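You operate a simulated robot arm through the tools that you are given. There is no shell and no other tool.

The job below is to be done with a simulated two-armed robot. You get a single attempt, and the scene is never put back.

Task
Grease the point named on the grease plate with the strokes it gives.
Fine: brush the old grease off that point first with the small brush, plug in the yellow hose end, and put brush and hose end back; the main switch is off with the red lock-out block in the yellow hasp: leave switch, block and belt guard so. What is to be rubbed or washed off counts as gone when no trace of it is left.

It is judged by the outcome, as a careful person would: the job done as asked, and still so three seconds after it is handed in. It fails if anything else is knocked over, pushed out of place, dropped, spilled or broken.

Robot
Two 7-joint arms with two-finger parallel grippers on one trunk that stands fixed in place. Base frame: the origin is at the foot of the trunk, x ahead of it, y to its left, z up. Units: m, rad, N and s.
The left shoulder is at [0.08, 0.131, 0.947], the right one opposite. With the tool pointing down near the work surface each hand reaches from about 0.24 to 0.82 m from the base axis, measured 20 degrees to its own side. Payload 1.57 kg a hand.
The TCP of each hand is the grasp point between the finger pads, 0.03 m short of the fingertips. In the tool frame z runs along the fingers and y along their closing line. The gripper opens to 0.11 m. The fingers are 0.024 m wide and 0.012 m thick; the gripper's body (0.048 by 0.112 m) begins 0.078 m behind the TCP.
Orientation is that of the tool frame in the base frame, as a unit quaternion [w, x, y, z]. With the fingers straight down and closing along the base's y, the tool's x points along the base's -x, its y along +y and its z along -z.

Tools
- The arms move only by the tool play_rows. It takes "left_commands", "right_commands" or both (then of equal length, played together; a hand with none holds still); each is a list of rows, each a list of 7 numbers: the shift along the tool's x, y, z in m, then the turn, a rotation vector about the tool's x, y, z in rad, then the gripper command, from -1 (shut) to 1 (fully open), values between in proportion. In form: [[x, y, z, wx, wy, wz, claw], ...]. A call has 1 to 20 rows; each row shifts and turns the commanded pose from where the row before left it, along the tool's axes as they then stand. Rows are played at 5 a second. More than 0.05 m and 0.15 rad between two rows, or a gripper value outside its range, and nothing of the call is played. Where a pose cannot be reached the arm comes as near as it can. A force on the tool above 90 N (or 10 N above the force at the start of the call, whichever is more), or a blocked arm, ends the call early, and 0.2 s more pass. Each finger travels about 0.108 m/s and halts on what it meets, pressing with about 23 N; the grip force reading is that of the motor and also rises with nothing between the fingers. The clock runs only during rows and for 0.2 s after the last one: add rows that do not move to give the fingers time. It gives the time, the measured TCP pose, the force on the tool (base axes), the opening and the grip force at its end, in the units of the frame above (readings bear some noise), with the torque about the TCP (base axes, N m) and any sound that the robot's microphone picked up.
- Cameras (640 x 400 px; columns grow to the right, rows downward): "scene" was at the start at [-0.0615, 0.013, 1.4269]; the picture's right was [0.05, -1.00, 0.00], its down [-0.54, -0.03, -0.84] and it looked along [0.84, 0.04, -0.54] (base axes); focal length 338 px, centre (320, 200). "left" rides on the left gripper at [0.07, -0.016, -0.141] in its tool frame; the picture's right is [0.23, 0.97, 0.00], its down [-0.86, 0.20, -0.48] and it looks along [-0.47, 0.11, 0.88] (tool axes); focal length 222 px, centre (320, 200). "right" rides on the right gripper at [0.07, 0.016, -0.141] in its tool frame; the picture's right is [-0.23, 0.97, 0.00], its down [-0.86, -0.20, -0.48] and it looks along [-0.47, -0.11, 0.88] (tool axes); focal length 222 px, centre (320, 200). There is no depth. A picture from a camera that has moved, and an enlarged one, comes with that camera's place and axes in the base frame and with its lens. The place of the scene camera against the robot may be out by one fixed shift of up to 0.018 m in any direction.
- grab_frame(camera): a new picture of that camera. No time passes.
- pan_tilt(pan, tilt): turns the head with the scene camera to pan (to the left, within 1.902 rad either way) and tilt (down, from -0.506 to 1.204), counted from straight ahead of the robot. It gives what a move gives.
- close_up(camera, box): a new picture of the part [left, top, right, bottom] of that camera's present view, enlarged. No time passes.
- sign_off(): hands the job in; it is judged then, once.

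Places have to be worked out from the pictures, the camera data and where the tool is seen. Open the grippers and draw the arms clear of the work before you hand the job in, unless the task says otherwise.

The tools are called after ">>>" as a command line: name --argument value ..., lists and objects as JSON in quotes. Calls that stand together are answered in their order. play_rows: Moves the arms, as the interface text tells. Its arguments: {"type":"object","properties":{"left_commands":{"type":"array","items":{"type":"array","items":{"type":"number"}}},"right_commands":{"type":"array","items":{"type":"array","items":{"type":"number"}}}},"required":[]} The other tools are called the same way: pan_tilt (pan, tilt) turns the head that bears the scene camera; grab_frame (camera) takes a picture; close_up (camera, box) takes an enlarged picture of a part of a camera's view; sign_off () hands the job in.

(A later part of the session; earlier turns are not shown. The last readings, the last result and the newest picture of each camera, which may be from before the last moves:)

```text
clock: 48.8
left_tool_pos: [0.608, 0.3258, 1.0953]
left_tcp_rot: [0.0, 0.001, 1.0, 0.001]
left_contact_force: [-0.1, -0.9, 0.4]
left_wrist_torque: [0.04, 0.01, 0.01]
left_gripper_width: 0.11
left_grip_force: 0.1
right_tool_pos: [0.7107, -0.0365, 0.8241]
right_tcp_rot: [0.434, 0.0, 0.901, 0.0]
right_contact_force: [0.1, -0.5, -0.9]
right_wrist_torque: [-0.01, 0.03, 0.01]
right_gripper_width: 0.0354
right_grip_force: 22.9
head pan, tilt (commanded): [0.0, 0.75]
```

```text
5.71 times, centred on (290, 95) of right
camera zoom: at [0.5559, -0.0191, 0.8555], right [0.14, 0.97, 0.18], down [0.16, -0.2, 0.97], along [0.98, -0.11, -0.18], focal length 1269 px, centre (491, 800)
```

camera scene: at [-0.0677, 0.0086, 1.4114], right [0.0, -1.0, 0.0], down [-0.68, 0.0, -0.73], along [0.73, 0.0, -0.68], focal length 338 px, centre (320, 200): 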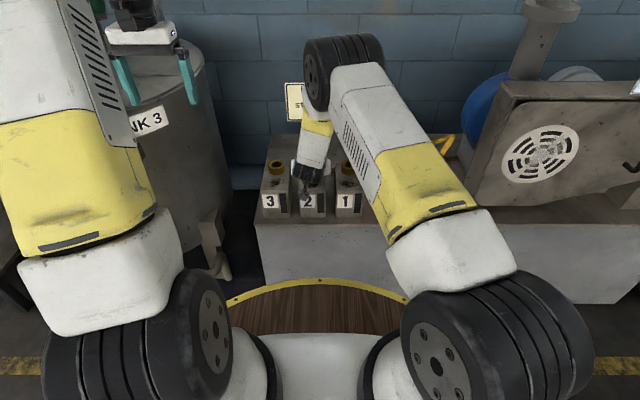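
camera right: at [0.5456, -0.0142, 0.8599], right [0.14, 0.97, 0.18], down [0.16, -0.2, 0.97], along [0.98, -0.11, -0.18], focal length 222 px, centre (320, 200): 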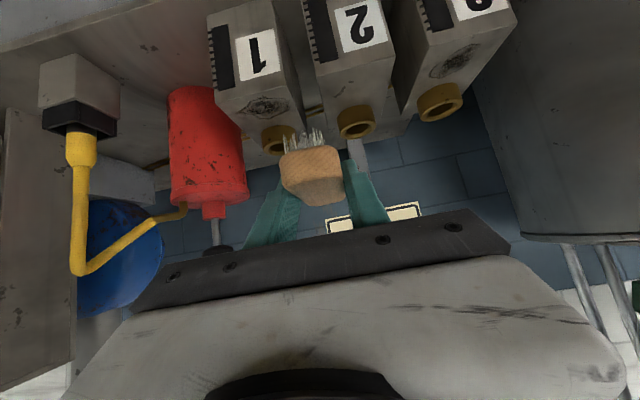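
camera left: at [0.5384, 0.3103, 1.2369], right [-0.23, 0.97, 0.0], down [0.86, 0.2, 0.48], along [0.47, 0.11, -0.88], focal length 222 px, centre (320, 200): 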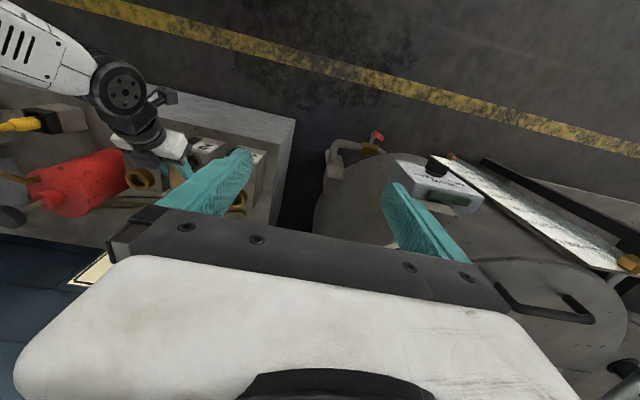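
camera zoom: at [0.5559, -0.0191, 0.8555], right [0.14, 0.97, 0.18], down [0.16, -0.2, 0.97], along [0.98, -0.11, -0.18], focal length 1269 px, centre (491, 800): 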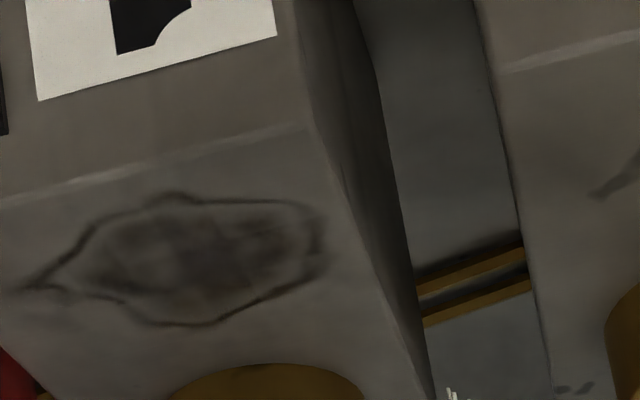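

I compare with the scuff on block 1's side and on the bench at the same zoom.

>>> close_up --camera "left" --box '[145, 138, 185, 168]'

>>> close_up --camera "left" --box '[180, 115, 220, 145]'

>>> close_up --camera "left" --box '[80, 85, 140, 130]'

```text
13.33 times, centred on (165, 153) of left
camera zoom: at [0.5383, 0.3104, 1.2369], right [-0.23, 0.97, 0.0], down [0.86, 0.2, 0.48], along [0.47, 0.11, -0.88], focal length 2962 px, centre (2387, 827)
```

zoom: 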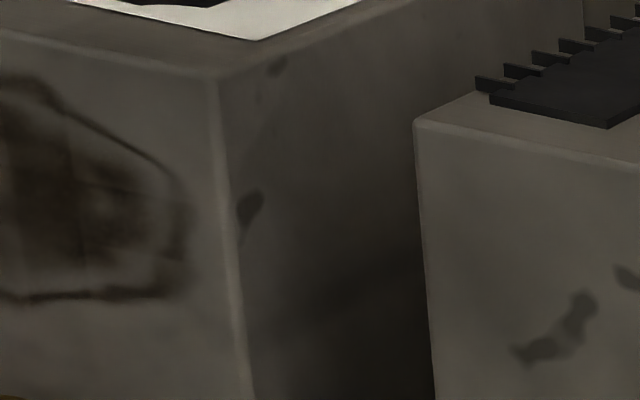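

```text
13.33 times, centred on (200, 130) of left
camera zoom: at [0.5383, 0.3104, 1.2369], right [-0.23, 0.97, 0.0], down [0.86, 0.2, 0.48], along [0.47, 0.11, -0.88], focal length 2962 px, centre (1920, 1133)
```

zoom: 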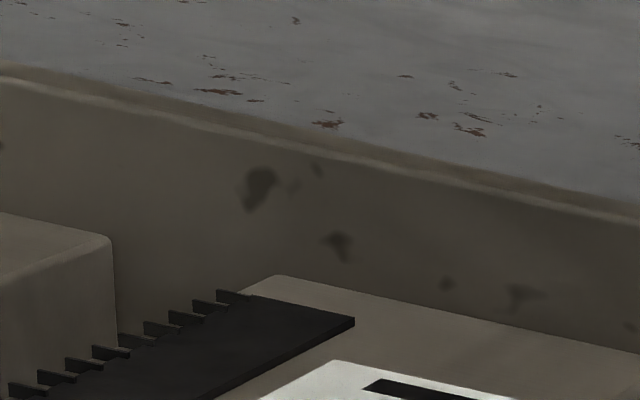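

```text
8.89 times, centred on (110, 108) of left
camera zoom: at [0.5383, 0.3104, 1.2369], right [-0.23, 0.97, 0.0], down [0.86, 0.2, 0.48], along [0.47, 0.11, -0.88], focal length 1974 px, centre (2187, 1022)
```

zoom: 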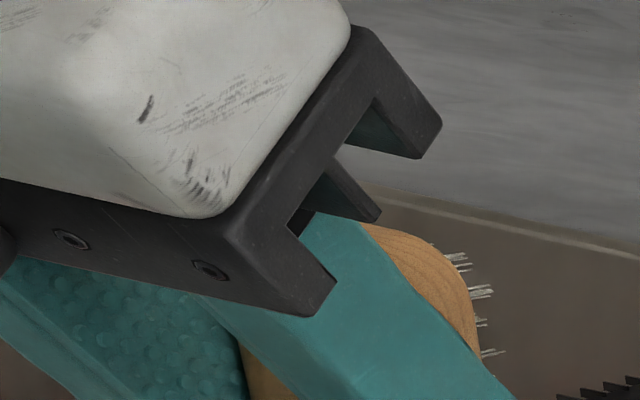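

The remaining marks match the soft scuffs in the metal itself (same on block 1's side and the bench) and didn't change under further strokes, while all the brownish, outlined grease is gone. I carry the brush back: retreat, then traverse right.

>>> play_rows --right_commands '[[0.0125, 0, -0.0157, 0, 0, 0, -1], [0.0249, 0, -0.0313, 0, 0, 0, -1], [0.0125, 0, -0.0157, 0, 0, 0, -1], [0, -0.02, 0, 0, 0, 0, -1], [0, -0.04, 0, 0, 0, 0, -1], [0, -0.04, 0, 0, 0, 0, -1], [0, -0.04, 0, 0, 0, 0, -1], [0, -0.04, 0, 0, 0, 0, -1], [0, -0.04, 0, 0, 0, 0, -1], [0, -0.04, 0, 0, 0, 0, -1], [0, -0.04, 0, 0, 0, 0, -1], [0, -0.04, 0, 0, 0, 0, -1], [0, -0.04, 0, 0, 0, 0, -1], [0, -0.03, 0, 0, 0, 0, -1], [0, -0.018, 0, 0, 0, 0, -1], [0, 0, 0, 0, 0, 0, -1]]'

>>> grab_frame --camera "scene"

>>> grab_frame --camera "left"

>>> grab_frame --camera "right"

```text
clock: 52.2
left_tool_pos: [0.6087, 0.3261, 1.0953]
left_tcp_rot: [0.0, -0.001, 1.0, 0.0]
left_contact_force: [-0.1, 0.7, 0.2]
left_wrist_torque: [0.0, 0.0, 0.04]
left_gripper_width: 0.1101
left_grip_force: 0.0
right_tool_pos: [0.6311, -0.4662, 0.8231]
right_tcp_rot: [0.434, 0.0, 0.901, 0.0]
right_contact_force: [0.8, 1.0, -0.7]
right_wrist_torque: [0.02, 0.01, -0.01]
right_gripper_width: 0.0356
right_grip_force: 23.0
head pan, tilt (commanded): [0.0, 0.75]
```

```text
taken
camera scene: at [-0.0677, 0.0084, 1.4114], right [0.0, -1.0, 0.0], down [-0.68, 0.0, -0.73], along [0.73, 0.0, -0.68], focal length 338 px, centre (320, 200)
```

scene: 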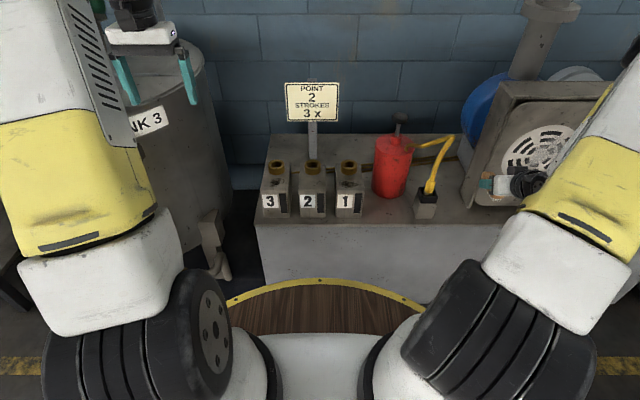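

```text
taken
camera left: at [0.5384, 0.3101, 1.237], right [-0.23, 0.97, 0.0], down [0.86, 0.2, 0.48], along [0.47, 0.11, -0.88], focal length 222 px, centre (320, 200)
```

left: 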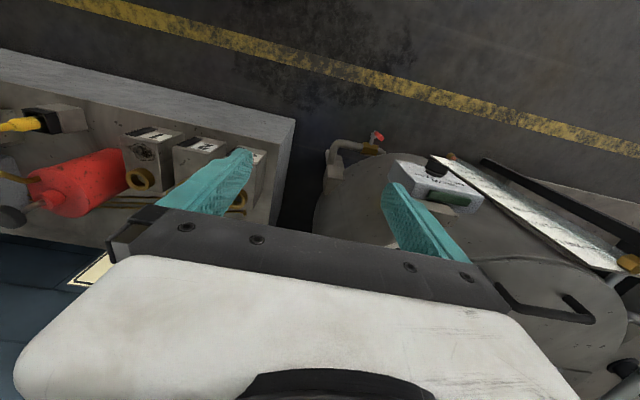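

```text
taken
camera right: at [0.4766, -0.448, 0.855], right [0.14, 0.97, 0.18], down [0.16, -0.2, 0.97], along [0.98, -0.11, -0.18], focal length 222 px, centre (320, 200)
```

right: 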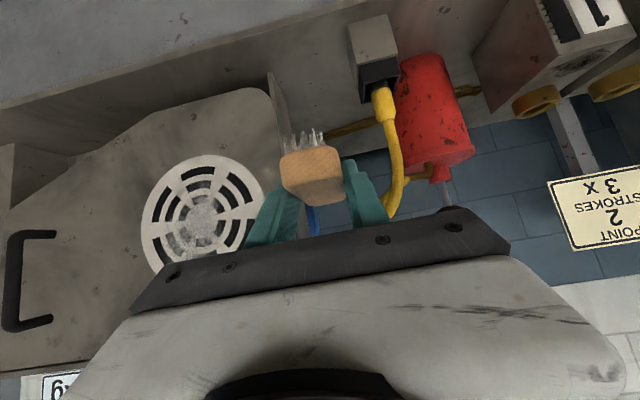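

With the arm out of the way I inspect block 2's top once more through the scene camera, alongside blocks 1 and 3.

>>> close_up --camera "scene" --box '[255, 150, 375, 225]'

>>> close_up --camera "scene" --box '[290, 155, 340, 190]'

```text
5.33 times, centred on (315, 188) of scene
camera zoom: at [-0.0677, 0.0084, 1.4114], right [0.0, -1.0, 0.0], down [-0.68, 0.0, -0.73], along [0.73, 0.0, -0.68], focal length 1805 px, centre (347, 267)
```

zoom: 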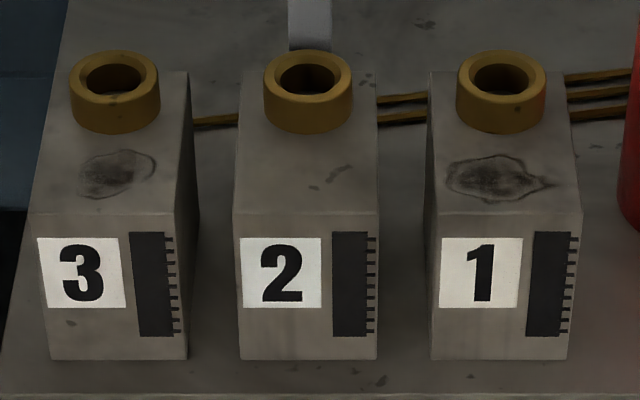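

```text
11.43 times, centred on (315, 172) of scene
camera zoom: at [-0.0677, 0.0084, 1.4114], right [0.0, -1.0, 0.0], down [-0.68, 0.0, -0.73], along [0.73, 0.0, -0.68], focal length 3867 px, centre (377, 514)
```

zoom: 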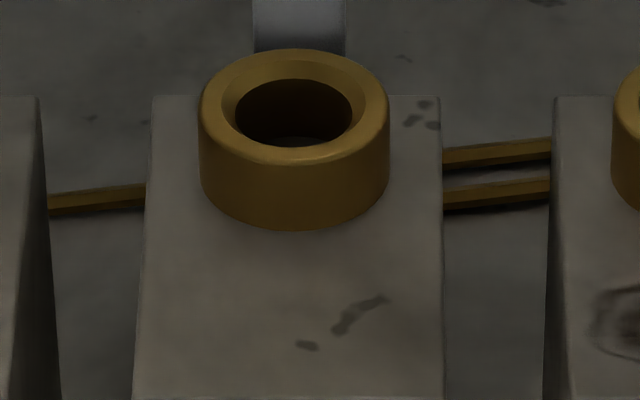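

The same kind of spots sits behind ring 2 too, so they are wear in the metal; the grease is off. Now I bring the brush down to its place.

>>> play_rows --right_commands '[[0.0181, 0.0003, 0.0431, 0, 0, 0, -1], [0.0181, 0.0003, 0.0431, 0, 0, 0, -1], [0.0181, 0.0003, 0.0431, 0, 0, 0, -1], [0.0181, 0.0003, 0.0431, 0, 0, 0, -1], [-0.0006, 0, 0.0302, 0, 0, 0, -1], [-0.0006, 0, 0.0302, 0, 0, 0, -1], [-0.0006, 0, 0.0302, 0, 0, 0, -1], [0, 0, 0, 0, 0, 0, -1]]'

>>> grab_frame --camera "right"

>>> close_up --camera "scene" --box '[400, 120, 560, 230]'

```text
clock: 54.0
left_tool_pos: [0.608, 0.3264, 1.0962]
left_tcp_rot: [0.0, 0.0, 1.0, 0.0]
left_contact_force: [-0.3, 0.8, 0.1]
left_wrist_torque: [0.03, 0.03, -0.01]
left_gripper_width: 0.1098
left_grip_force: 0.2
right_tool_pos: [0.793, -0.4644, 0.6031]
right_tcp_rot: [0.434, 0.001, 0.901, -0.001]
right_contact_force: [0.3, -0.8, -0.9]
right_wrist_torque: [0.0, 0.01, 0.02]
right_gripper_width: 0.0354
right_grip_force: 22.7
head pan, tilt (commanded): [0.0, 0.75]
```

```text
taken
camera right: at [0.6381, -0.4457, 0.6362], right [0.14, 0.97, 0.18], down [0.16, -0.2, 0.97], along [0.98, -0.11, -0.18], focal length 222 px, centre (320, 200)
```

right: 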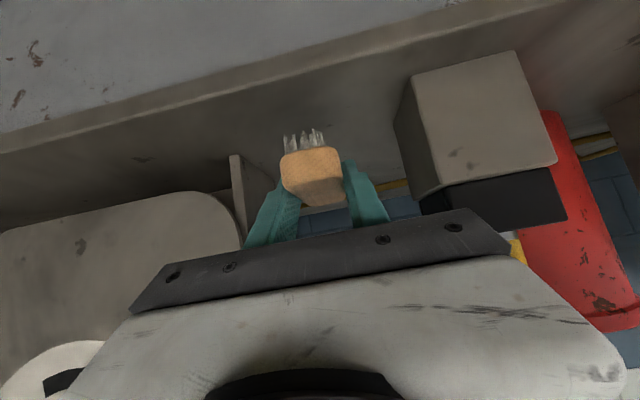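

```text
3.64 times, centred on (480, 175) of scene
camera zoom: at [-0.0677, 0.0084, 1.4114], right [0.0, -1.0, 0.0], down [-0.68, 0.0, -0.73], along [0.73, 0.0, -0.68], focal length 1230 px, centre (-262, 291)
```

zoom: 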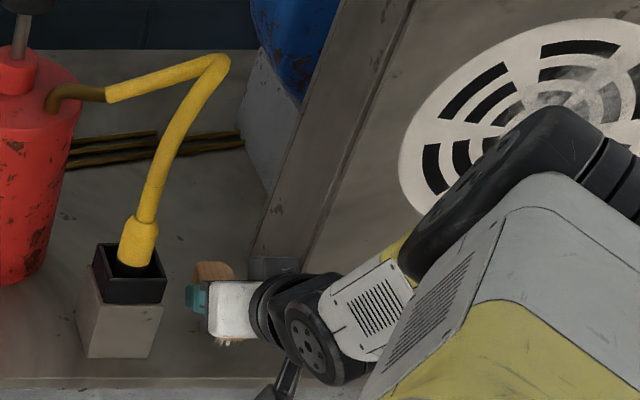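

At z=0.603, about 2 cm above rest. I lower gently toward the bench.

>>> play_rows --right_commands '[[0.0047, 0, 0.0037, 0, 0, 0, -1], [0.0047, 0, 0.0037, 0, 0, 0, -1], [0.0031, 0, 0.0025, 0, 0, 0, -1], [0, 0, 0, 0, 0, 0, -1]]'

>>> play_rows --right_commands '[[0.0016, 0, 0.0012, 0, 0, 0, -1], [0, 0, 0, 0, 0, 0, -1]]'

>>> close_up --camera "right" --box '[210, 80, 430, 230]'

```text
clock: 55.0
left_tool_pos: [0.608, 0.3262, 1.0958]
left_tcp_rot: [0.0, 0.0, 1.0, 0.0]
left_contact_force: [-0.5, -0.3, 0.1]
left_wrist_torque: [0.01, -0.02, -0.01]
left_gripper_width: 0.1101
left_grip_force: 0.1
right_tool_pos: [0.7933, -0.464, 0.5879]
right_tcp_rot: [0.434, 0.0, 0.901, 0.0]
right_contact_force: [-0.5, -0.4, -0.2]
right_wrist_torque: [0.0, 0.01, 0.02]
right_gripper_width: 0.0352
right_grip_force: 22.9
head pan, tilt (commanded): [0.0, 0.75]
```

```text
clock: 55.6
left_tool_pos: [0.6075, 0.328, 1.0961]
left_tcp_rot: [0.0, 0.0, 1.0, 0.0]
left_contact_force: [0.1, -0.5, -0.7]
left_wrist_torque: [-0.01, 0.01, 0.0]
left_gripper_width: 0.1101
left_grip_force: 0.1
right_tool_pos: [0.793, -0.4629, 0.5859]
right_tcp_rot: [0.434, 0.0, 0.901, 0.0]
right_contact_force: [1.2, -0.8, 0.0]
right_wrist_torque: [0.01, 0.0, -0.02]
right_gripper_width: 0.0354
right_grip_force: 23.3
head pan, tilt (commanded): [0.0, 0.75]
```

```text
2.67 times, centred on (320, 155) of right
camera zoom: at [0.6382, -0.446, 0.6183], right [0.14, 0.97, 0.18], down [0.16, -0.2, 0.97], along [0.98, -0.11, -0.18], focal length 592 px, centre (320, 320)
```

zoom: 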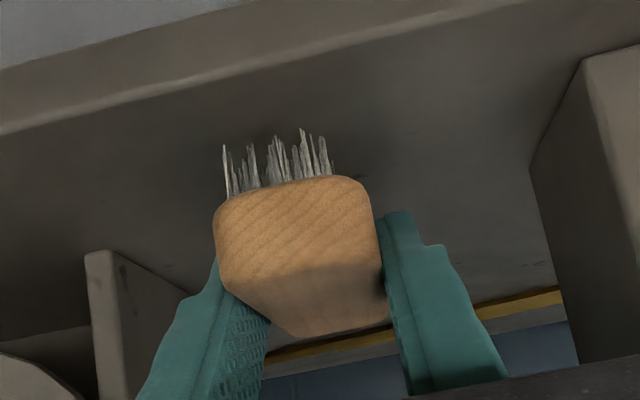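

No contact yet at z≈0.586; expected near 0.584. Two more small steps down.

>>> play_rows --right_commands '[[0.0016, 0, 0.0012, 0, 0, 0, -1], [0, 0, 0, 0, 0, 0, -1]]'

>>> play_rows --right_commands '[[0.0008, 0, 0.0006, 0, 0, 0, -1], [0, 0, 0, 0, 0, 0, -1]]'

```text
clock: 56.2
left_tool_pos: [0.6085, 0.3276, 1.0948]
left_tcp_rot: [0.0, 0.001, 1.0, 0.0]
left_contact_force: [0.3, -0.5, 0.1]
left_wrist_torque: [-0.01, 0.0, 0.0]
left_gripper_width: 0.1105
left_grip_force: 0.0
right_tool_pos: [0.7918, -0.4646, 0.5836]
right_tcp_rot: [0.434, -0.001, 0.901, 0.001]
right_contact_force: [-0.1, -0.1, -0.6]
right_wrist_torque: [-0.03, 0.02, -0.02]
right_gripper_width: 0.0354
right_grip_force: 22.5
head pan, tilt (commanded): [0.0, 0.75]
```

```text
clock: 56.8
left_tool_pos: [0.609, 0.3269, 1.096]
left_tcp_rot: [0.0, 0.0, 1.0, -0.001]
left_contact_force: [0.0, 0.7, 0.9]
left_wrist_torque: [-0.05, 0.01, -0.01]
left_gripper_width: 0.1102
left_grip_force: 0.0
right_tool_pos: [0.7909, -0.4653, 0.5832]
right_tcp_rot: [0.434, -0.001, 0.901, 0.0]
right_contact_force: [-0.3, -0.1, -0.6]
right_wrist_torque: [-0.01, 0.01, -0.01]
right_gripper_width: 0.0355
right_grip_force: 23.2
head pan, tilt (commanded): [0.0, 0.75]
```

Still no contact (the brush seems to have ridden up ~1–2 mm in the grip). One more millimetre, then I open gently.

>>> play_rows --right_commands '[[0.0008, 0, 0.0006, 0, 0, 0, -1], [0, 0, 0, 0, 0, 0, -1]]'

>>> close_up --camera "right" --box '[210, 80, 430, 230]'

```text
clock: 57.4
left_tool_pos: [0.6077, 0.3266, 1.0954]
left_tcp_rot: [0.0, 0.0, 1.0, 0.0]
left_contact_force: [0.0, 0.0, 0.1]
left_wrist_torque: [0.04, 0.0, 0.01]
left_gripper_width: 0.11
left_grip_force: 0.0
right_tool_pos: [0.7928, -0.4653, 0.583]
right_tcp_rot: [0.435, 0.0, 0.9, 0.0]
right_contact_force: [-0.3, -0.4, 5.0]
right_wrist_torque: [-0.05, 0.21, -0.02]
right_gripper_width: 0.0357
right_grip_force: 23.0
head pan, tilt (commanded): [0.0, 0.75]
```

```text
2.67 times, centred on (320, 155) of right
camera zoom: at [0.6382, -0.4461, 0.6149], right [0.14, 0.97, 0.18], down [0.16, -0.2, 0.97], along [0.98, -0.11, -0.18], focal length 592 px, centre (320, 320)
```

zoom: 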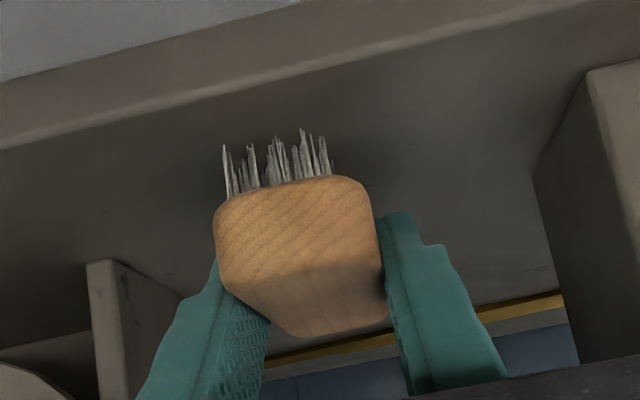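

Contact with 5 N: the brush stands on the bench. I open the fingers and rise slowly.

>>> play_rows --right_commands '[[0, 0, 0, 0, 0, 0, -0.25], [0, 0, 0, 0, 0, 0, 0.1], [0, 0, 0, 0, 0, 0, 0.1], [-0.0078, 0, -0.0062, 0, 0, 0, 0.1], [-0.0157, 0, -0.0124, 0, 0, 0, 0.1], [-0.0157, 0, -0.0124, 0, 0, 0, 0.1], [0.005, 0, -0.0376, 0, 0, 0, 0.1], [0.005, 0, -0.0376, 0, 0, 0, 0.1], [0, 0, 0, 0, 0, 0, 0.1]]'

>>> grab_frame --camera "right"

>>> close_up --camera "scene" --box '[400, 120, 560, 230]'

```text
clock: 59.4
left_tool_pos: [0.608, 0.3272, 1.0963]
left_tcp_rot: [0.0, 0.0, 1.0, 0.0]
left_contact_force: [0.3, -0.3, -0.2]
left_wrist_torque: [0.0, 0.01, -0.03]
left_gripper_width: 0.1101
left_grip_force: 0.0
right_tool_pos: [0.727, -0.4633, 0.6714]
right_tcp_rot: [0.434, -0.001, 0.901, 0.0]
right_contact_force: [0.7, -0.3, -0.4]
right_wrist_torque: [0.0, -0.03, 0.02]
right_gripper_width: 0.0606
right_grip_force: 0.1
head pan, tilt (commanded): [0.0, 0.75]
```

```text
taken
camera right: at [0.5732, -0.446, 0.7032], right [0.14, 0.97, 0.18], down [0.16, -0.2, 0.97], along [0.98, -0.11, -0.18], focal length 222 px, centre (320, 200)
```

right: 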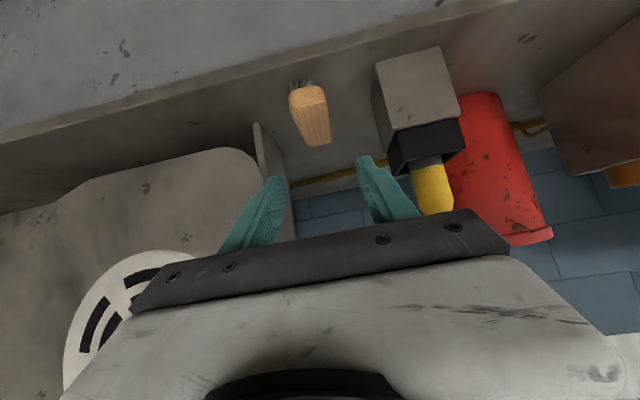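

```text
3.64 times, centred on (480, 175) of scene
camera zoom: at [-0.0677, 0.0084, 1.4114], right [0.0, -1.0, 0.0], down [-0.68, 0.0, -0.73], along [0.73, 0.0, -0.68], focal length 1230 px, centre (-262, 291)
```

zoom: 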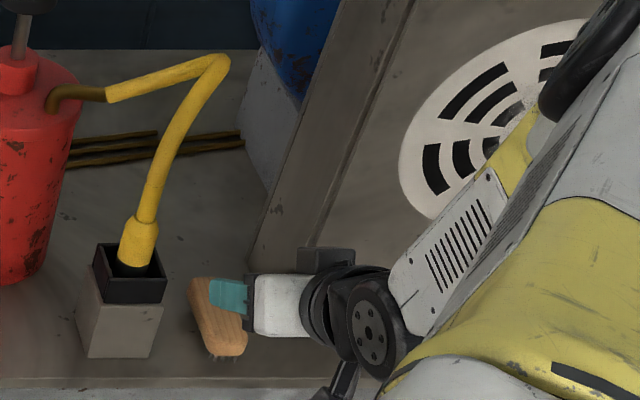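

The brush is back in its place, upright. Next the hose end: I move the right hand in front of the holder to measure the yellow cuff and the rim.

>>> play_rows --right_commands '[[0.0124, 0, -0.0157, 0, 0, 0, 0.1], [-0.0136, 0.0333, -0.0151, 0, 0, 0, 0.3], [-0.0136, 0.0333, -0.0151, 0, 0, 0, 0.4], [-0.0136, 0.0333, -0.0151, 0, 0, 0, 0.4], [0, 0, 0, 0, 0, 0, 0.4]]'

>>> grab_frame --camera "right"

>>> close_up --camera "right" --box '[240, 60, 430, 230]'

>>> close_up --camera "left" --box '[0, 80, 120, 230]'

```text
clock: 60.6
left_tool_pos: [0.6079, 0.3271, 1.0956]
left_tcp_rot: [0.0, 0.0, 1.0, 0.0]
left_contact_force: [1.1, 0.0, -0.5]
left_wrist_torque: [-0.01, -0.02, 0.02]
left_gripper_width: 0.11
left_grip_force: 0.0
right_tool_pos: [0.6978, -0.3638, 0.7307]
right_tcp_rot: [0.434, 0.0, 0.901, 0.0]
right_contact_force: [-0.3, 0.2, -0.1]
right_wrist_torque: [-0.01, 0.02, 0.0]
right_gripper_width: 0.0768
right_grip_force: 0.1
head pan, tilt (commanded): [0.0, 0.75]
```

```text
taken
camera right: at [0.542, -0.3451, 0.7629], right [0.14, 0.97, 0.18], down [0.16, -0.2, 0.97], along [0.98, -0.11, -0.18], focal length 222 px, centre (320, 200)
```

right: 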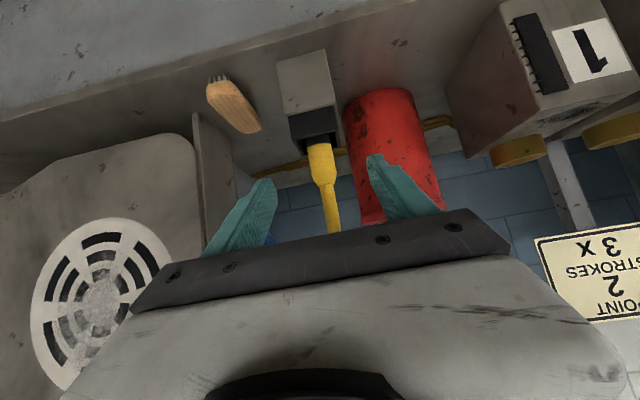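

```text
2.35 times, centred on (335, 145) of right
camera zoom: at [0.542, -0.3451, 0.7629], right [0.14, 0.97, 0.18], down [0.16, -0.2, 0.97], along [0.98, -0.11, -0.18], focal length 523 px, centre (285, 329)
```

zoom: 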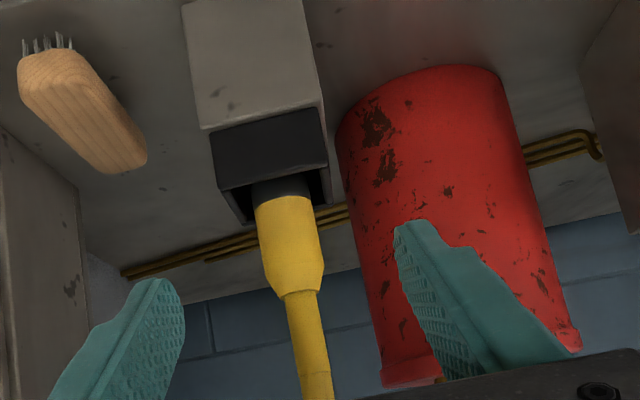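

```text
2.67 times, centred on (60, 155) of left
camera zoom: at [0.5384, 0.3101, 1.237], right [-0.23, 0.97, 0.0], down [0.86, 0.2, 0.48], along [0.47, 0.11, -0.88], focal length 592 px, centre (1013, 320)
```

zoom: 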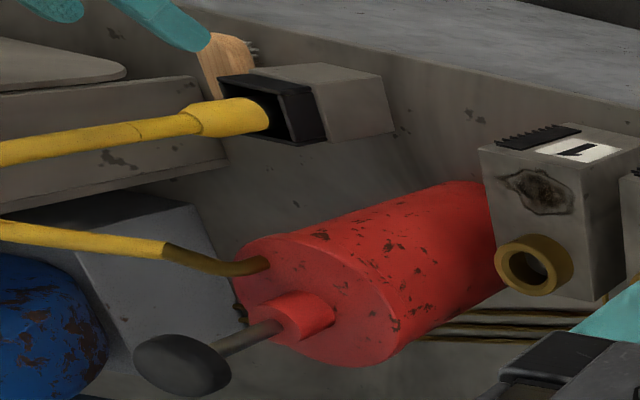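

The cuff is vertical at about [0.7935,-0.3625], z 0.653–0.70, rim top z≈0.654. I move the open fingers around the cuff, keeping the fingertips just above the rim.

>>> play_rows --right_commands '[[-0.0087, 0.0004, 0.0338, 0, 0, 0, 0.4], [-0.0087, 0.0004, 0.0338, 0, 0, 0, 0.4], [-0.0087, 0.0004, 0.0338, 0, 0, 0, 0.4], [0, 0, 0, 0, 0, 0, 0.4]]'

>>> close_up --camera "right" --box '[210, 60, 430, 230]'

>>> close_up --camera "scene" --box '[370, 110, 530, 220]'

>>> close_up --camera "left" --box '[0, 80, 120, 180]'

```text
clock: 61.6
left_tool_pos: [0.6081, 0.3271, 1.0951]
left_tcp_rot: [0.0, 0.0, 1.0, 0.0]
left_contact_force: [-1.5, 0.8, -0.4]
left_wrist_torque: [0.01, 0.0, 0.0]
left_gripper_width: 0.11
left_grip_force: 0.1
right_tool_pos: [0.7925, -0.3619, 0.6885]
right_tcp_rot: [0.434, 0.001, 0.901, -0.001]
right_contact_force: [-0.5, 0.3, 0.3]
right_wrist_torque: [0.0, 0.0, 0.0]
right_gripper_width: 0.0771
right_grip_force: 0.0
head pan, tilt (commanded): [0.0, 0.75]
```

```text
2.35 times, centred on (320, 145) of right
camera zoom: at [0.6382, -0.344, 0.7198], right [0.14, 0.97, 0.18], down [0.16, -0.2, 0.97], along [0.98, -0.11, -0.18], focal length 523 px, centre (320, 329)
```

zoom: 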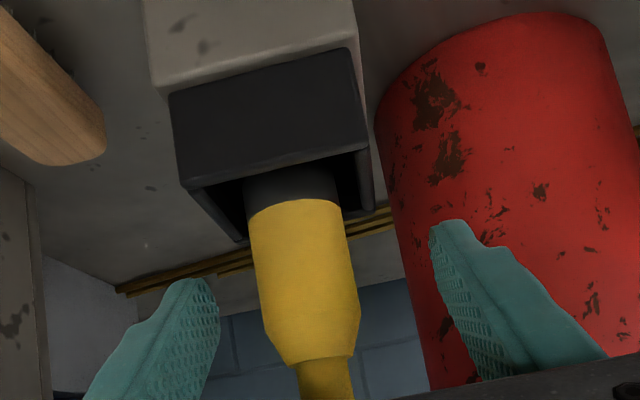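

```text
3.64 times, centred on (450, 165) of scene
camera zoom: at [-0.0678, 0.0085, 1.4114], right [0.0, -1.0, 0.0], down [-0.68, 0.0, -0.73], along [0.73, 0.0, -0.68], focal length 1230 px, centre (-153, 327)
```

zoom: 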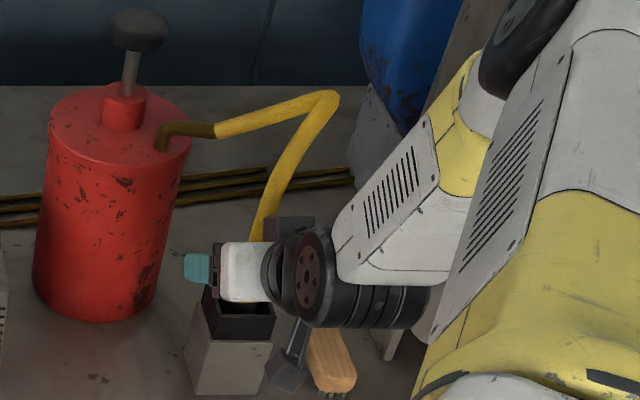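

```text
4.00 times, centred on (60, 130) of left
camera zoom: at [0.5383, 0.3102, 1.237], right [-0.23, 0.97, 0.0], down [0.86, 0.2, 0.48], along [0.47, 0.11, -0.88], focal length 888 px, centre (1360, 480)
```

zoom: 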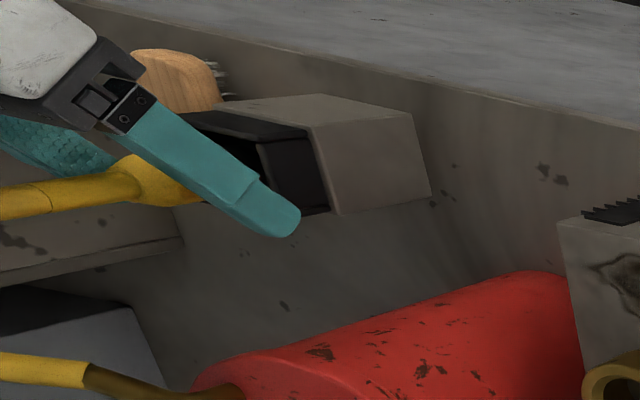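

Cuff is centred between the fingers within ~1 mm. I close on it.

>>> play_rows --right_commands '[[0, -0.0005, 0, 0, 0, 0, 0.1], [0, 0, 0, 0, 0, 0, -0.2], [0, 0, 0, 0, 0, 0, -0.6], [0, 0, 0, 0, 0, 0, -1], [0, 0, 0, 0, 0, 0, -1]]'

>>> close_up --camera "right" --box '[210, 60, 430, 230]'

```text
clock: 62.8
left_tool_pos: [0.6084, 0.3272, 1.0948]
left_tcp_rot: [0.001, 0.0, 1.0, 0.001]
left_contact_force: [0.3, 0.3, 0.0]
left_wrist_torque: [-0.02, 0.0, 0.03]
left_gripper_width: 0.1099
left_grip_force: 0.1
right_tool_pos: [0.7938, -0.3638, 0.6884]
right_tcp_rot: [0.435, 0.001, 0.9, -0.001]
right_contact_force: [1.7, -2.8, 1.8]
right_wrist_torque: [-0.14, -0.09, -0.04]
right_gripper_width: 0.0294
right_grip_force: 23.3
head pan, tilt (commanded): [0.0, 0.75]
```

```text
2.35 times, centred on (320, 145) of right
camera zoom: at [0.6383, -0.3452, 0.7203], right [0.14, 0.97, 0.18], down [0.16, -0.2, 0.97], along [0.98, -0.11, -0.18], focal length 523 px, centre (320, 329)
```

zoom: 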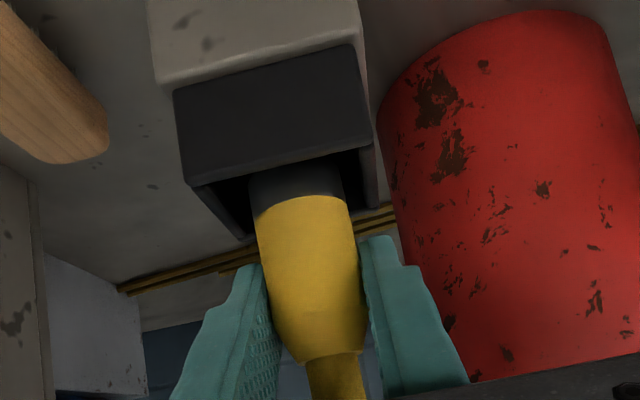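

Gripped (0.0294 m) and the cuff still stands vertical. I lift it straight out of the holder.

>>> play_rows --right_commands '[[-0.0039, 0, -0.0031, 0, 0, 0, -1], [-0.0078, 0, -0.0062, 0, 0, 0, -1], [-0.0117, 0, -0.0093, 0, 0, 0, -1], [-0.0117, 0, -0.0093, 0, 0, 0, -1], [-0.0117, 0, -0.0093, 0, 0, 0, -1], [0, 0, 0, 0, 0, 0, -1]]'

>>> grab_frame --camera "right"

>>> close_up --camera "scene" --box '[370, 90, 530, 220]'

```text
clock: 64.2
left_tool_pos: [0.6083, 0.3258, 1.0952]
left_tcp_rot: [0.0, -0.001, 1.0, 0.001]
left_contact_force: [-0.4, -0.5, 0.5]
left_wrist_torque: [0.0, 0.04, 0.0]
left_gripper_width: 0.1102
left_grip_force: 0.0
right_tool_pos: [0.7942, -0.364, 0.7482]
right_tcp_rot: [0.435, 0.0, 0.9, 0.0]
right_contact_force: [-0.3, -0.8, -0.7]
right_wrist_torque: [-0.01, 0.01, 0.03]
right_gripper_width: 0.0289
right_grip_force: 22.8
head pan, tilt (commanded): [0.0, 0.75]
```

```text
taken
camera right: at [0.6391, -0.3455, 0.7806], right [0.14, 0.97, 0.18], down [0.16, -0.2, 0.97], along [0.98, -0.11, -0.18], focal length 222 px, centre (320, 200)
```

right: 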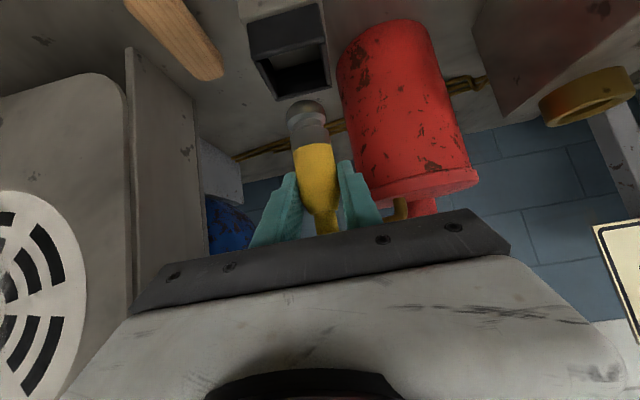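

```text
3.08 times, centred on (450, 155) of scene
camera zoom: at [-0.0676, 0.0084, 1.4114], right [0.0, -1.0, 0.0], down [-0.68, 0.0, -0.73], along [0.73, 0.0, -0.68], focal length 1041 px, centre (-80, 338)
```

zoom: 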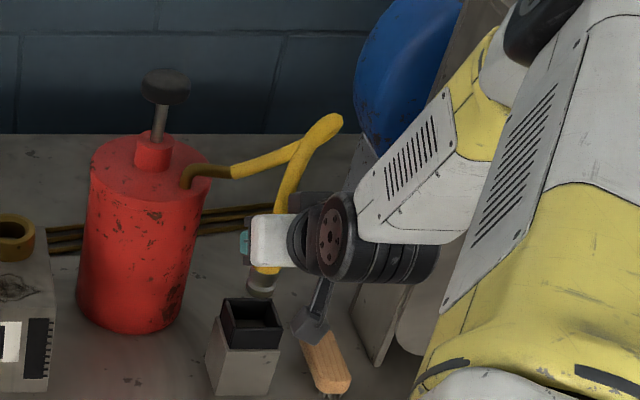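

It came out cleanly. I zoom in to measure the nozzle.

>>> close_up --camera "right" --box '[240, 80, 400, 240]'

```text
2.50 times, centred on (320, 160) of right
camera zoom: at [0.6391, -0.3455, 0.7806], right [0.14, 0.97, 0.18], down [0.16, -0.2, 0.97], along [0.98, -0.11, -0.18], focal length 555 px, centre (320, 300)
```

zoom: 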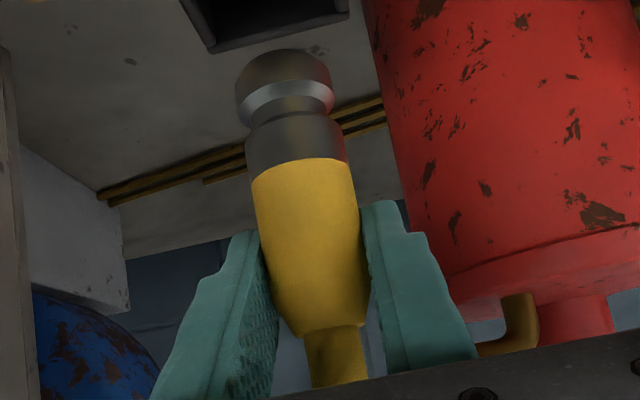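

Nozzle: ~27 mm head, tip about 67 mm below the TCP, cuff bottom 38 mm below it. I draw it back and up, then traverse left in front of the pump toward point 2, watching hose force.

>>> play_rows --right_commands '[[-0.0054, 0, -0.0361, 0, 0, 0, -1], [-0.0054, 0, -0.0361, 0, 0, 0, -1], [-0.0054, 0, -0.0361, 0, 0, 0, -1], [0, 0.02, 0, 0, 0, 0, -1], [0, 0.035, 0, 0, 0, 0, -1], [0, 0.035, 0, 0, 0, 0, -1], [0, 0.035, 0, 0, 0, 0, -1], [0, 0, 0, 0, 0, 0, -1]]'

>>> grab_frame --camera "right"

>>> grab_frame --camera "scene"

>>> grab_frame --camera "left"

```text
clock: 66.0
left_tool_pos: [0.6093, 0.3268, 1.0953]
left_tcp_rot: [0.001, 0.0, 1.0, 0.0]
left_contact_force: [-0.8, -0.2, 0.4]
left_wrist_torque: [0.01, -0.02, 0.01]
left_gripper_width: 0.1102
left_grip_force: 0.1
right_tool_pos: [0.7176, -0.2382, 0.8283]
right_tcp_rot: [0.434, 0.0, 0.901, 0.0]
right_contact_force: [0.1, 0.8, -1.2]
right_wrist_torque: [-0.02, 0.03, 0.0]
right_gripper_width: 0.0291
right_grip_force: 23.4
head pan, tilt (commanded): [0.0, 0.75]
```

```text
taken
camera right: at [0.5637, -0.2194, 0.86], right [0.14, 0.97, 0.18], down [0.16, -0.2, 0.97], along [0.98, -0.11, -0.18], focal length 222 px, centre (320, 200)
```

right: 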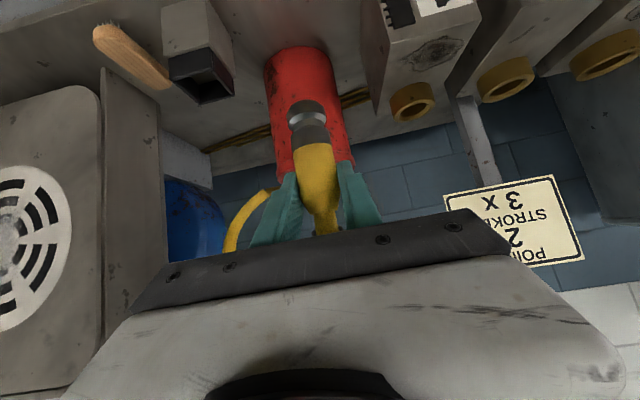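

```text
taken
camera scene: at [-0.0677, 0.0085, 1.4114], right [0.0, -1.0, 0.0], down [-0.68, 0.0, -0.73], along [0.73, 0.0, -0.68], focal length 338 px, centre (320, 200)
```

scene: 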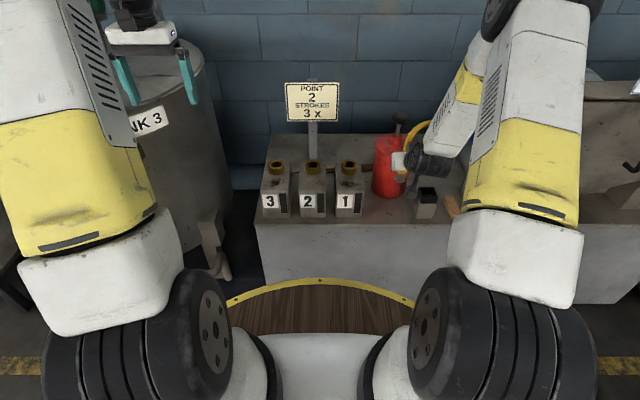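

```text
taken
camera left: at [0.5384, 0.3102, 1.2369], right [-0.23, 0.97, 0.0], down [0.86, 0.2, 0.48], along [0.47, 0.11, -0.88], focal length 222 px, centre (320, 200)
```

left: 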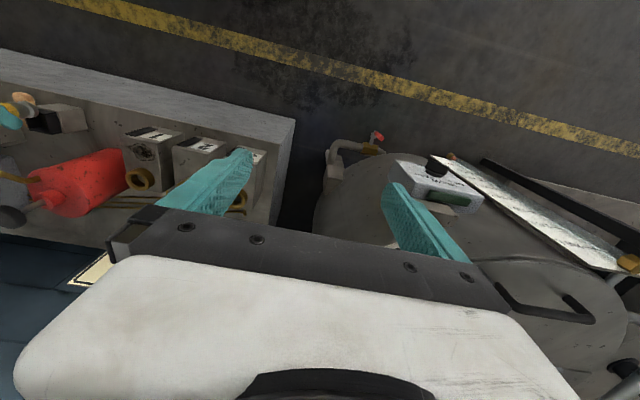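

No hose force at all. I continue the traverse to y≈0.0255 and meanwhile close the left gripper so its finger no longer hides point 2 from the left camera.

>>> play_rows --left_commands '[[0, 0, 0, 0, 0, 0, 0.5], [0, 0, 0, 0, 0, 0, 0], [0, 0, 0, 0, 0, 0, -0.5], [0, 0, 0, 0, 0, 0, -0.9], [0, 0, 0, 0, 0, 0, -0.9], [0, 0, 0, 0, 0, 0, -0.9], [0, 0, 0, 0, 0, 0, -0.9], [0, 0, 0, 0, 0, 0, -0.9], [0, 0, 0, 0, 0, 0, -0.9]]' --right_commands '[[0, 0.02, 0, 0, 0, 0, -1], [0, 0.035, 0, 0, 0, 0, -1], [0, 0.035, 0, 0, 0, 0, -1], [0, 0.035, 0, 0, 0, 0, -1], [0, 0.035, 0, 0, 0, 0, -1], [0, 0.035, 0, 0, 0, 0, -1], [0, 0.035, 0, 0, 0, 0, -1], [0, 0.033, 0, 0, 0, 0, -1], [0, 0, 0, 0, 0, 0, -1]]'

>>> grab_frame --camera "right"

>>> grab_frame --camera "left"

>>> grab_frame --camera "scene"

```text
clock: 68.0
left_tool_pos: [0.6089, 0.3271, 1.0943]
left_tcp_rot: [0.0, 0.0, 1.0, -0.001]
left_contact_force: [-0.1, -0.4, 0.1]
left_wrist_torque: [0.02, -0.01, -0.02]
left_gripper_width: 0.0055
left_grip_force: 0.1
right_tool_pos: [0.7181, 0.0246, 0.8299]
right_tcp_rot: [0.435, 0.0, 0.9, 0.0]
right_contact_force: [-0.5, 0.6, -1.3]
right_wrist_torque: [0.02, 0.03, -0.02]
right_gripper_width: 0.0289
right_grip_force: 23.0
head pan, tilt (commanded): [0.0, 0.75]
```

```text
taken
camera right: at [0.5637, 0.0427, 0.8614], right [0.14, 0.97, 0.18], down [0.16, -0.2, 0.97], along [0.98, -0.11, -0.18], focal length 222 px, centre (320, 200)
```

right: 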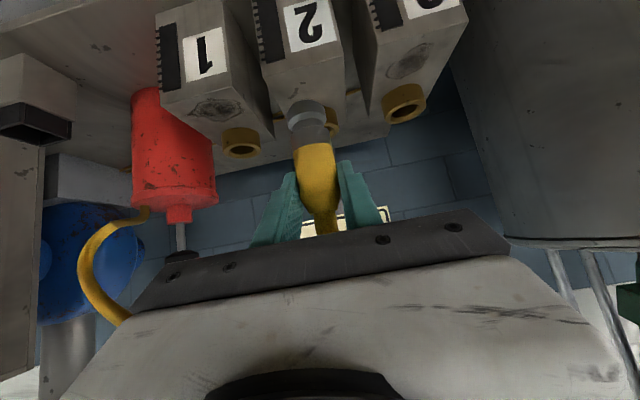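

```text
taken
camera left: at [0.5384, 0.3104, 1.2369], right [-0.23, 0.97, 0.0], down [0.86, 0.2, 0.48], along [0.47, 0.11, -0.88], focal length 222 px, centre (320, 200)
```

left: 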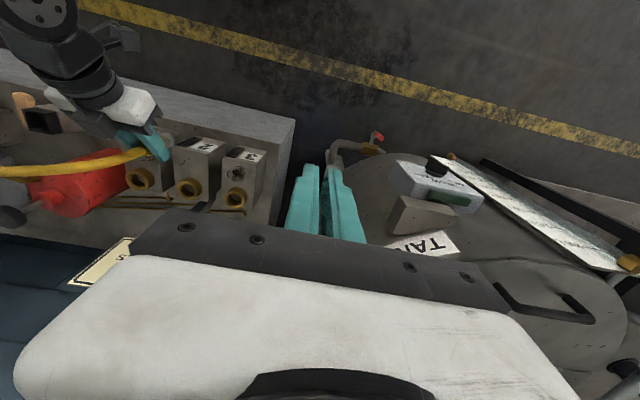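

```text
taken
camera scene: at [-0.0677, 0.0086, 1.4114], right [0.0, -1.0, 0.0], down [-0.68, 0.0, -0.73], along [0.73, 0.0, -0.68], focal length 338 px, centre (320, 200)
```

scene: 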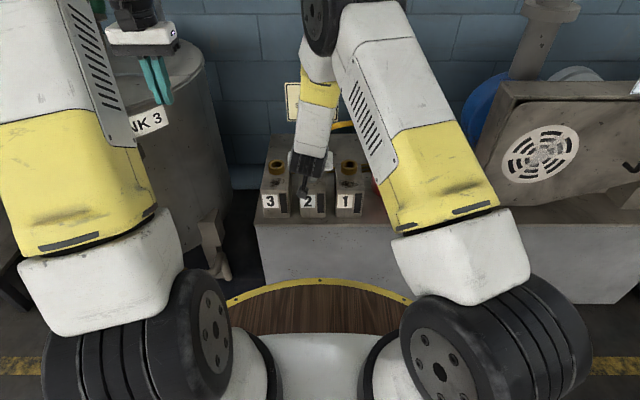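

Now all three rings and the hose end are visible to the left camera. I zoom in for precise measurement of ring 2.

>>> close_up --camera "left" --box '[110, 110, 270, 220]'

>>> close_up --camera "right" --box '[240, 70, 400, 230]'

```text
3.64 times, centred on (190, 165) of left
camera zoom: at [0.5384, 0.3104, 1.2369], right [-0.23, 0.97, 0.0], down [0.86, 0.2, 0.48], along [0.47, 0.11, -0.88], focal length 808 px, centre (793, 327)
```

zoom: 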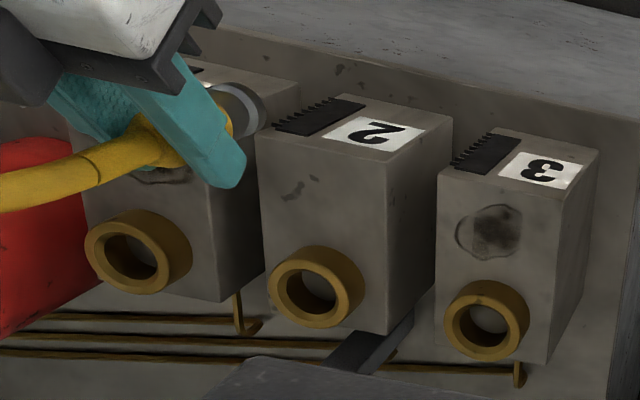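

```text
2.50 times, centred on (320, 150) of right
camera zoom: at [0.5637, 0.0427, 0.8614], right [0.14, 0.97, 0.18], down [0.16, -0.2, 0.97], along [0.98, -0.11, -0.18], focal length 555 px, centre (320, 325)
```

zoom: 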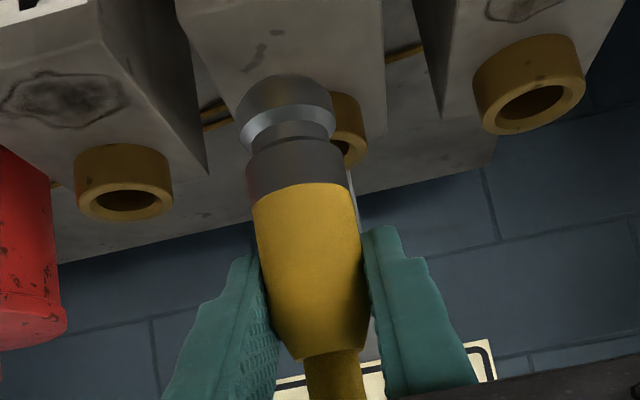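

Ring 2's mouth is at about [0.8697, 0.026, 0.7055] by both measurements. I bring the nozzle over it, tip still ~3 cm above.

>>> play_rows --right_commands '[[-0.0089, 0.0002, 0.0172, 0, 0, 0, -1], [-0.01775, 0.0004, 0.0344, 0, 0, 0, -1], [-0.01775, 0.0004, 0.0344, 0, 0, 0, -1], [-0.01775, 0.0004, 0.0344, 0, 0, 0, -1], [-0.0089, 0.0002, 0.0172, 0, 0, 0, -1], [0, 0, 0, 0, 0, 0, -1], [0, 0, 0, 0, 0, 0, -1]]'

>>> close_up --camera "left" --box '[130, 120, 290, 230]'

>>> close_up --camera "right" --box '[240, 70, 400, 230]'

>>> grab_frame --camera "scene"

```text
clock: 69.6
left_tool_pos: [0.6087, 0.3269, 1.0943]
left_tcp_rot: [0.0, 0.0, 1.0, 0.0]
left_contact_force: [0.6, 0.3, -0.4]
left_wrist_torque: [0.0, -0.02, 0.03]
left_gripper_width: 0.0057
left_grip_force: 0.1
right_tool_pos: [0.8709, 0.0256, 0.7997]
right_tcp_rot: [0.434, -0.001, 0.901, 0.001]
right_contact_force: [0.4, -0.3, -2.2]
right_wrist_torque: [0.02, -0.02, 0.0]
right_gripper_width: 0.0293
right_grip_force: 23.0
head pan, tilt (commanded): [0.0, 0.75]
```

```text
3.64 times, centred on (210, 175) of left
camera zoom: at [0.5384, 0.3103, 1.2369], right [-0.23, 0.97, 0.0], down [0.86, 0.2, 0.48], along [0.47, 0.11, -0.88], focal length 808 px, centre (720, 291)
```

zoom: 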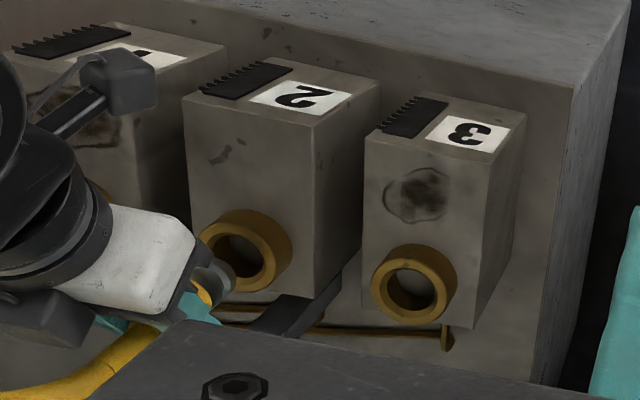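

```text
2.50 times, centred on (320, 150) of right
camera zoom: at [0.7164, 0.0439, 0.8314], right [0.14, 0.97, 0.18], down [0.16, -0.2, 0.97], along [0.98, -0.11, -0.18], focal length 555 px, centre (320, 325)
```

zoom: 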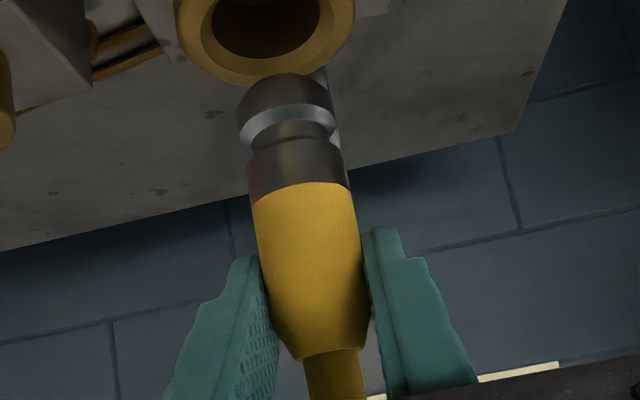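

```text
taken
camera scene: at [-0.0676, 0.0086, 1.4114], right [0.0, -1.0, 0.0], down [-0.68, 0.0, -0.73], along [0.73, 0.0, -0.68], focal length 338 px, centre (320, 200)
```

scene: 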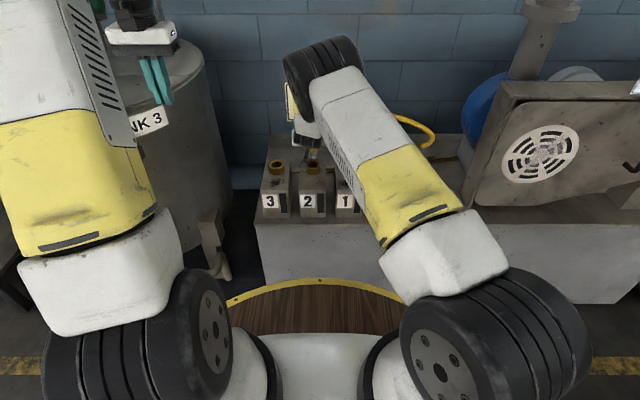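

From the right camera the nozzle is within about 1 mm of the ring axis sideways. I check the fore-aft alignment with a tight left-camera zoom.

>>> close_up --camera "left" --box '[175, 170, 235, 215]'

```text
8.89 times, centred on (205, 192) of left
camera zoom: at [0.5384, 0.3103, 1.2369], right [-0.23, 0.97, 0.0], down [0.86, 0.2, 0.48], along [0.47, 0.11, -0.88], focal length 1974 px, centre (1342, 267)
```

zoom: 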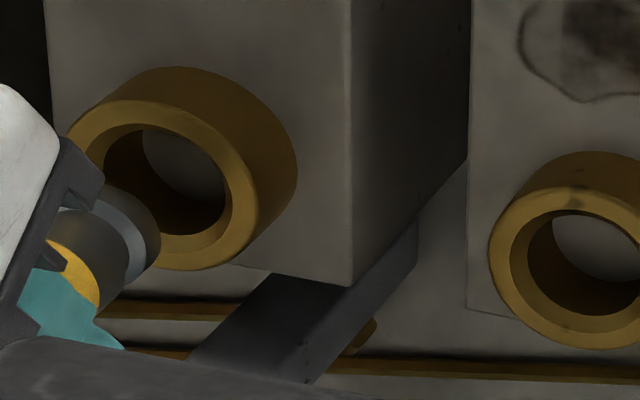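

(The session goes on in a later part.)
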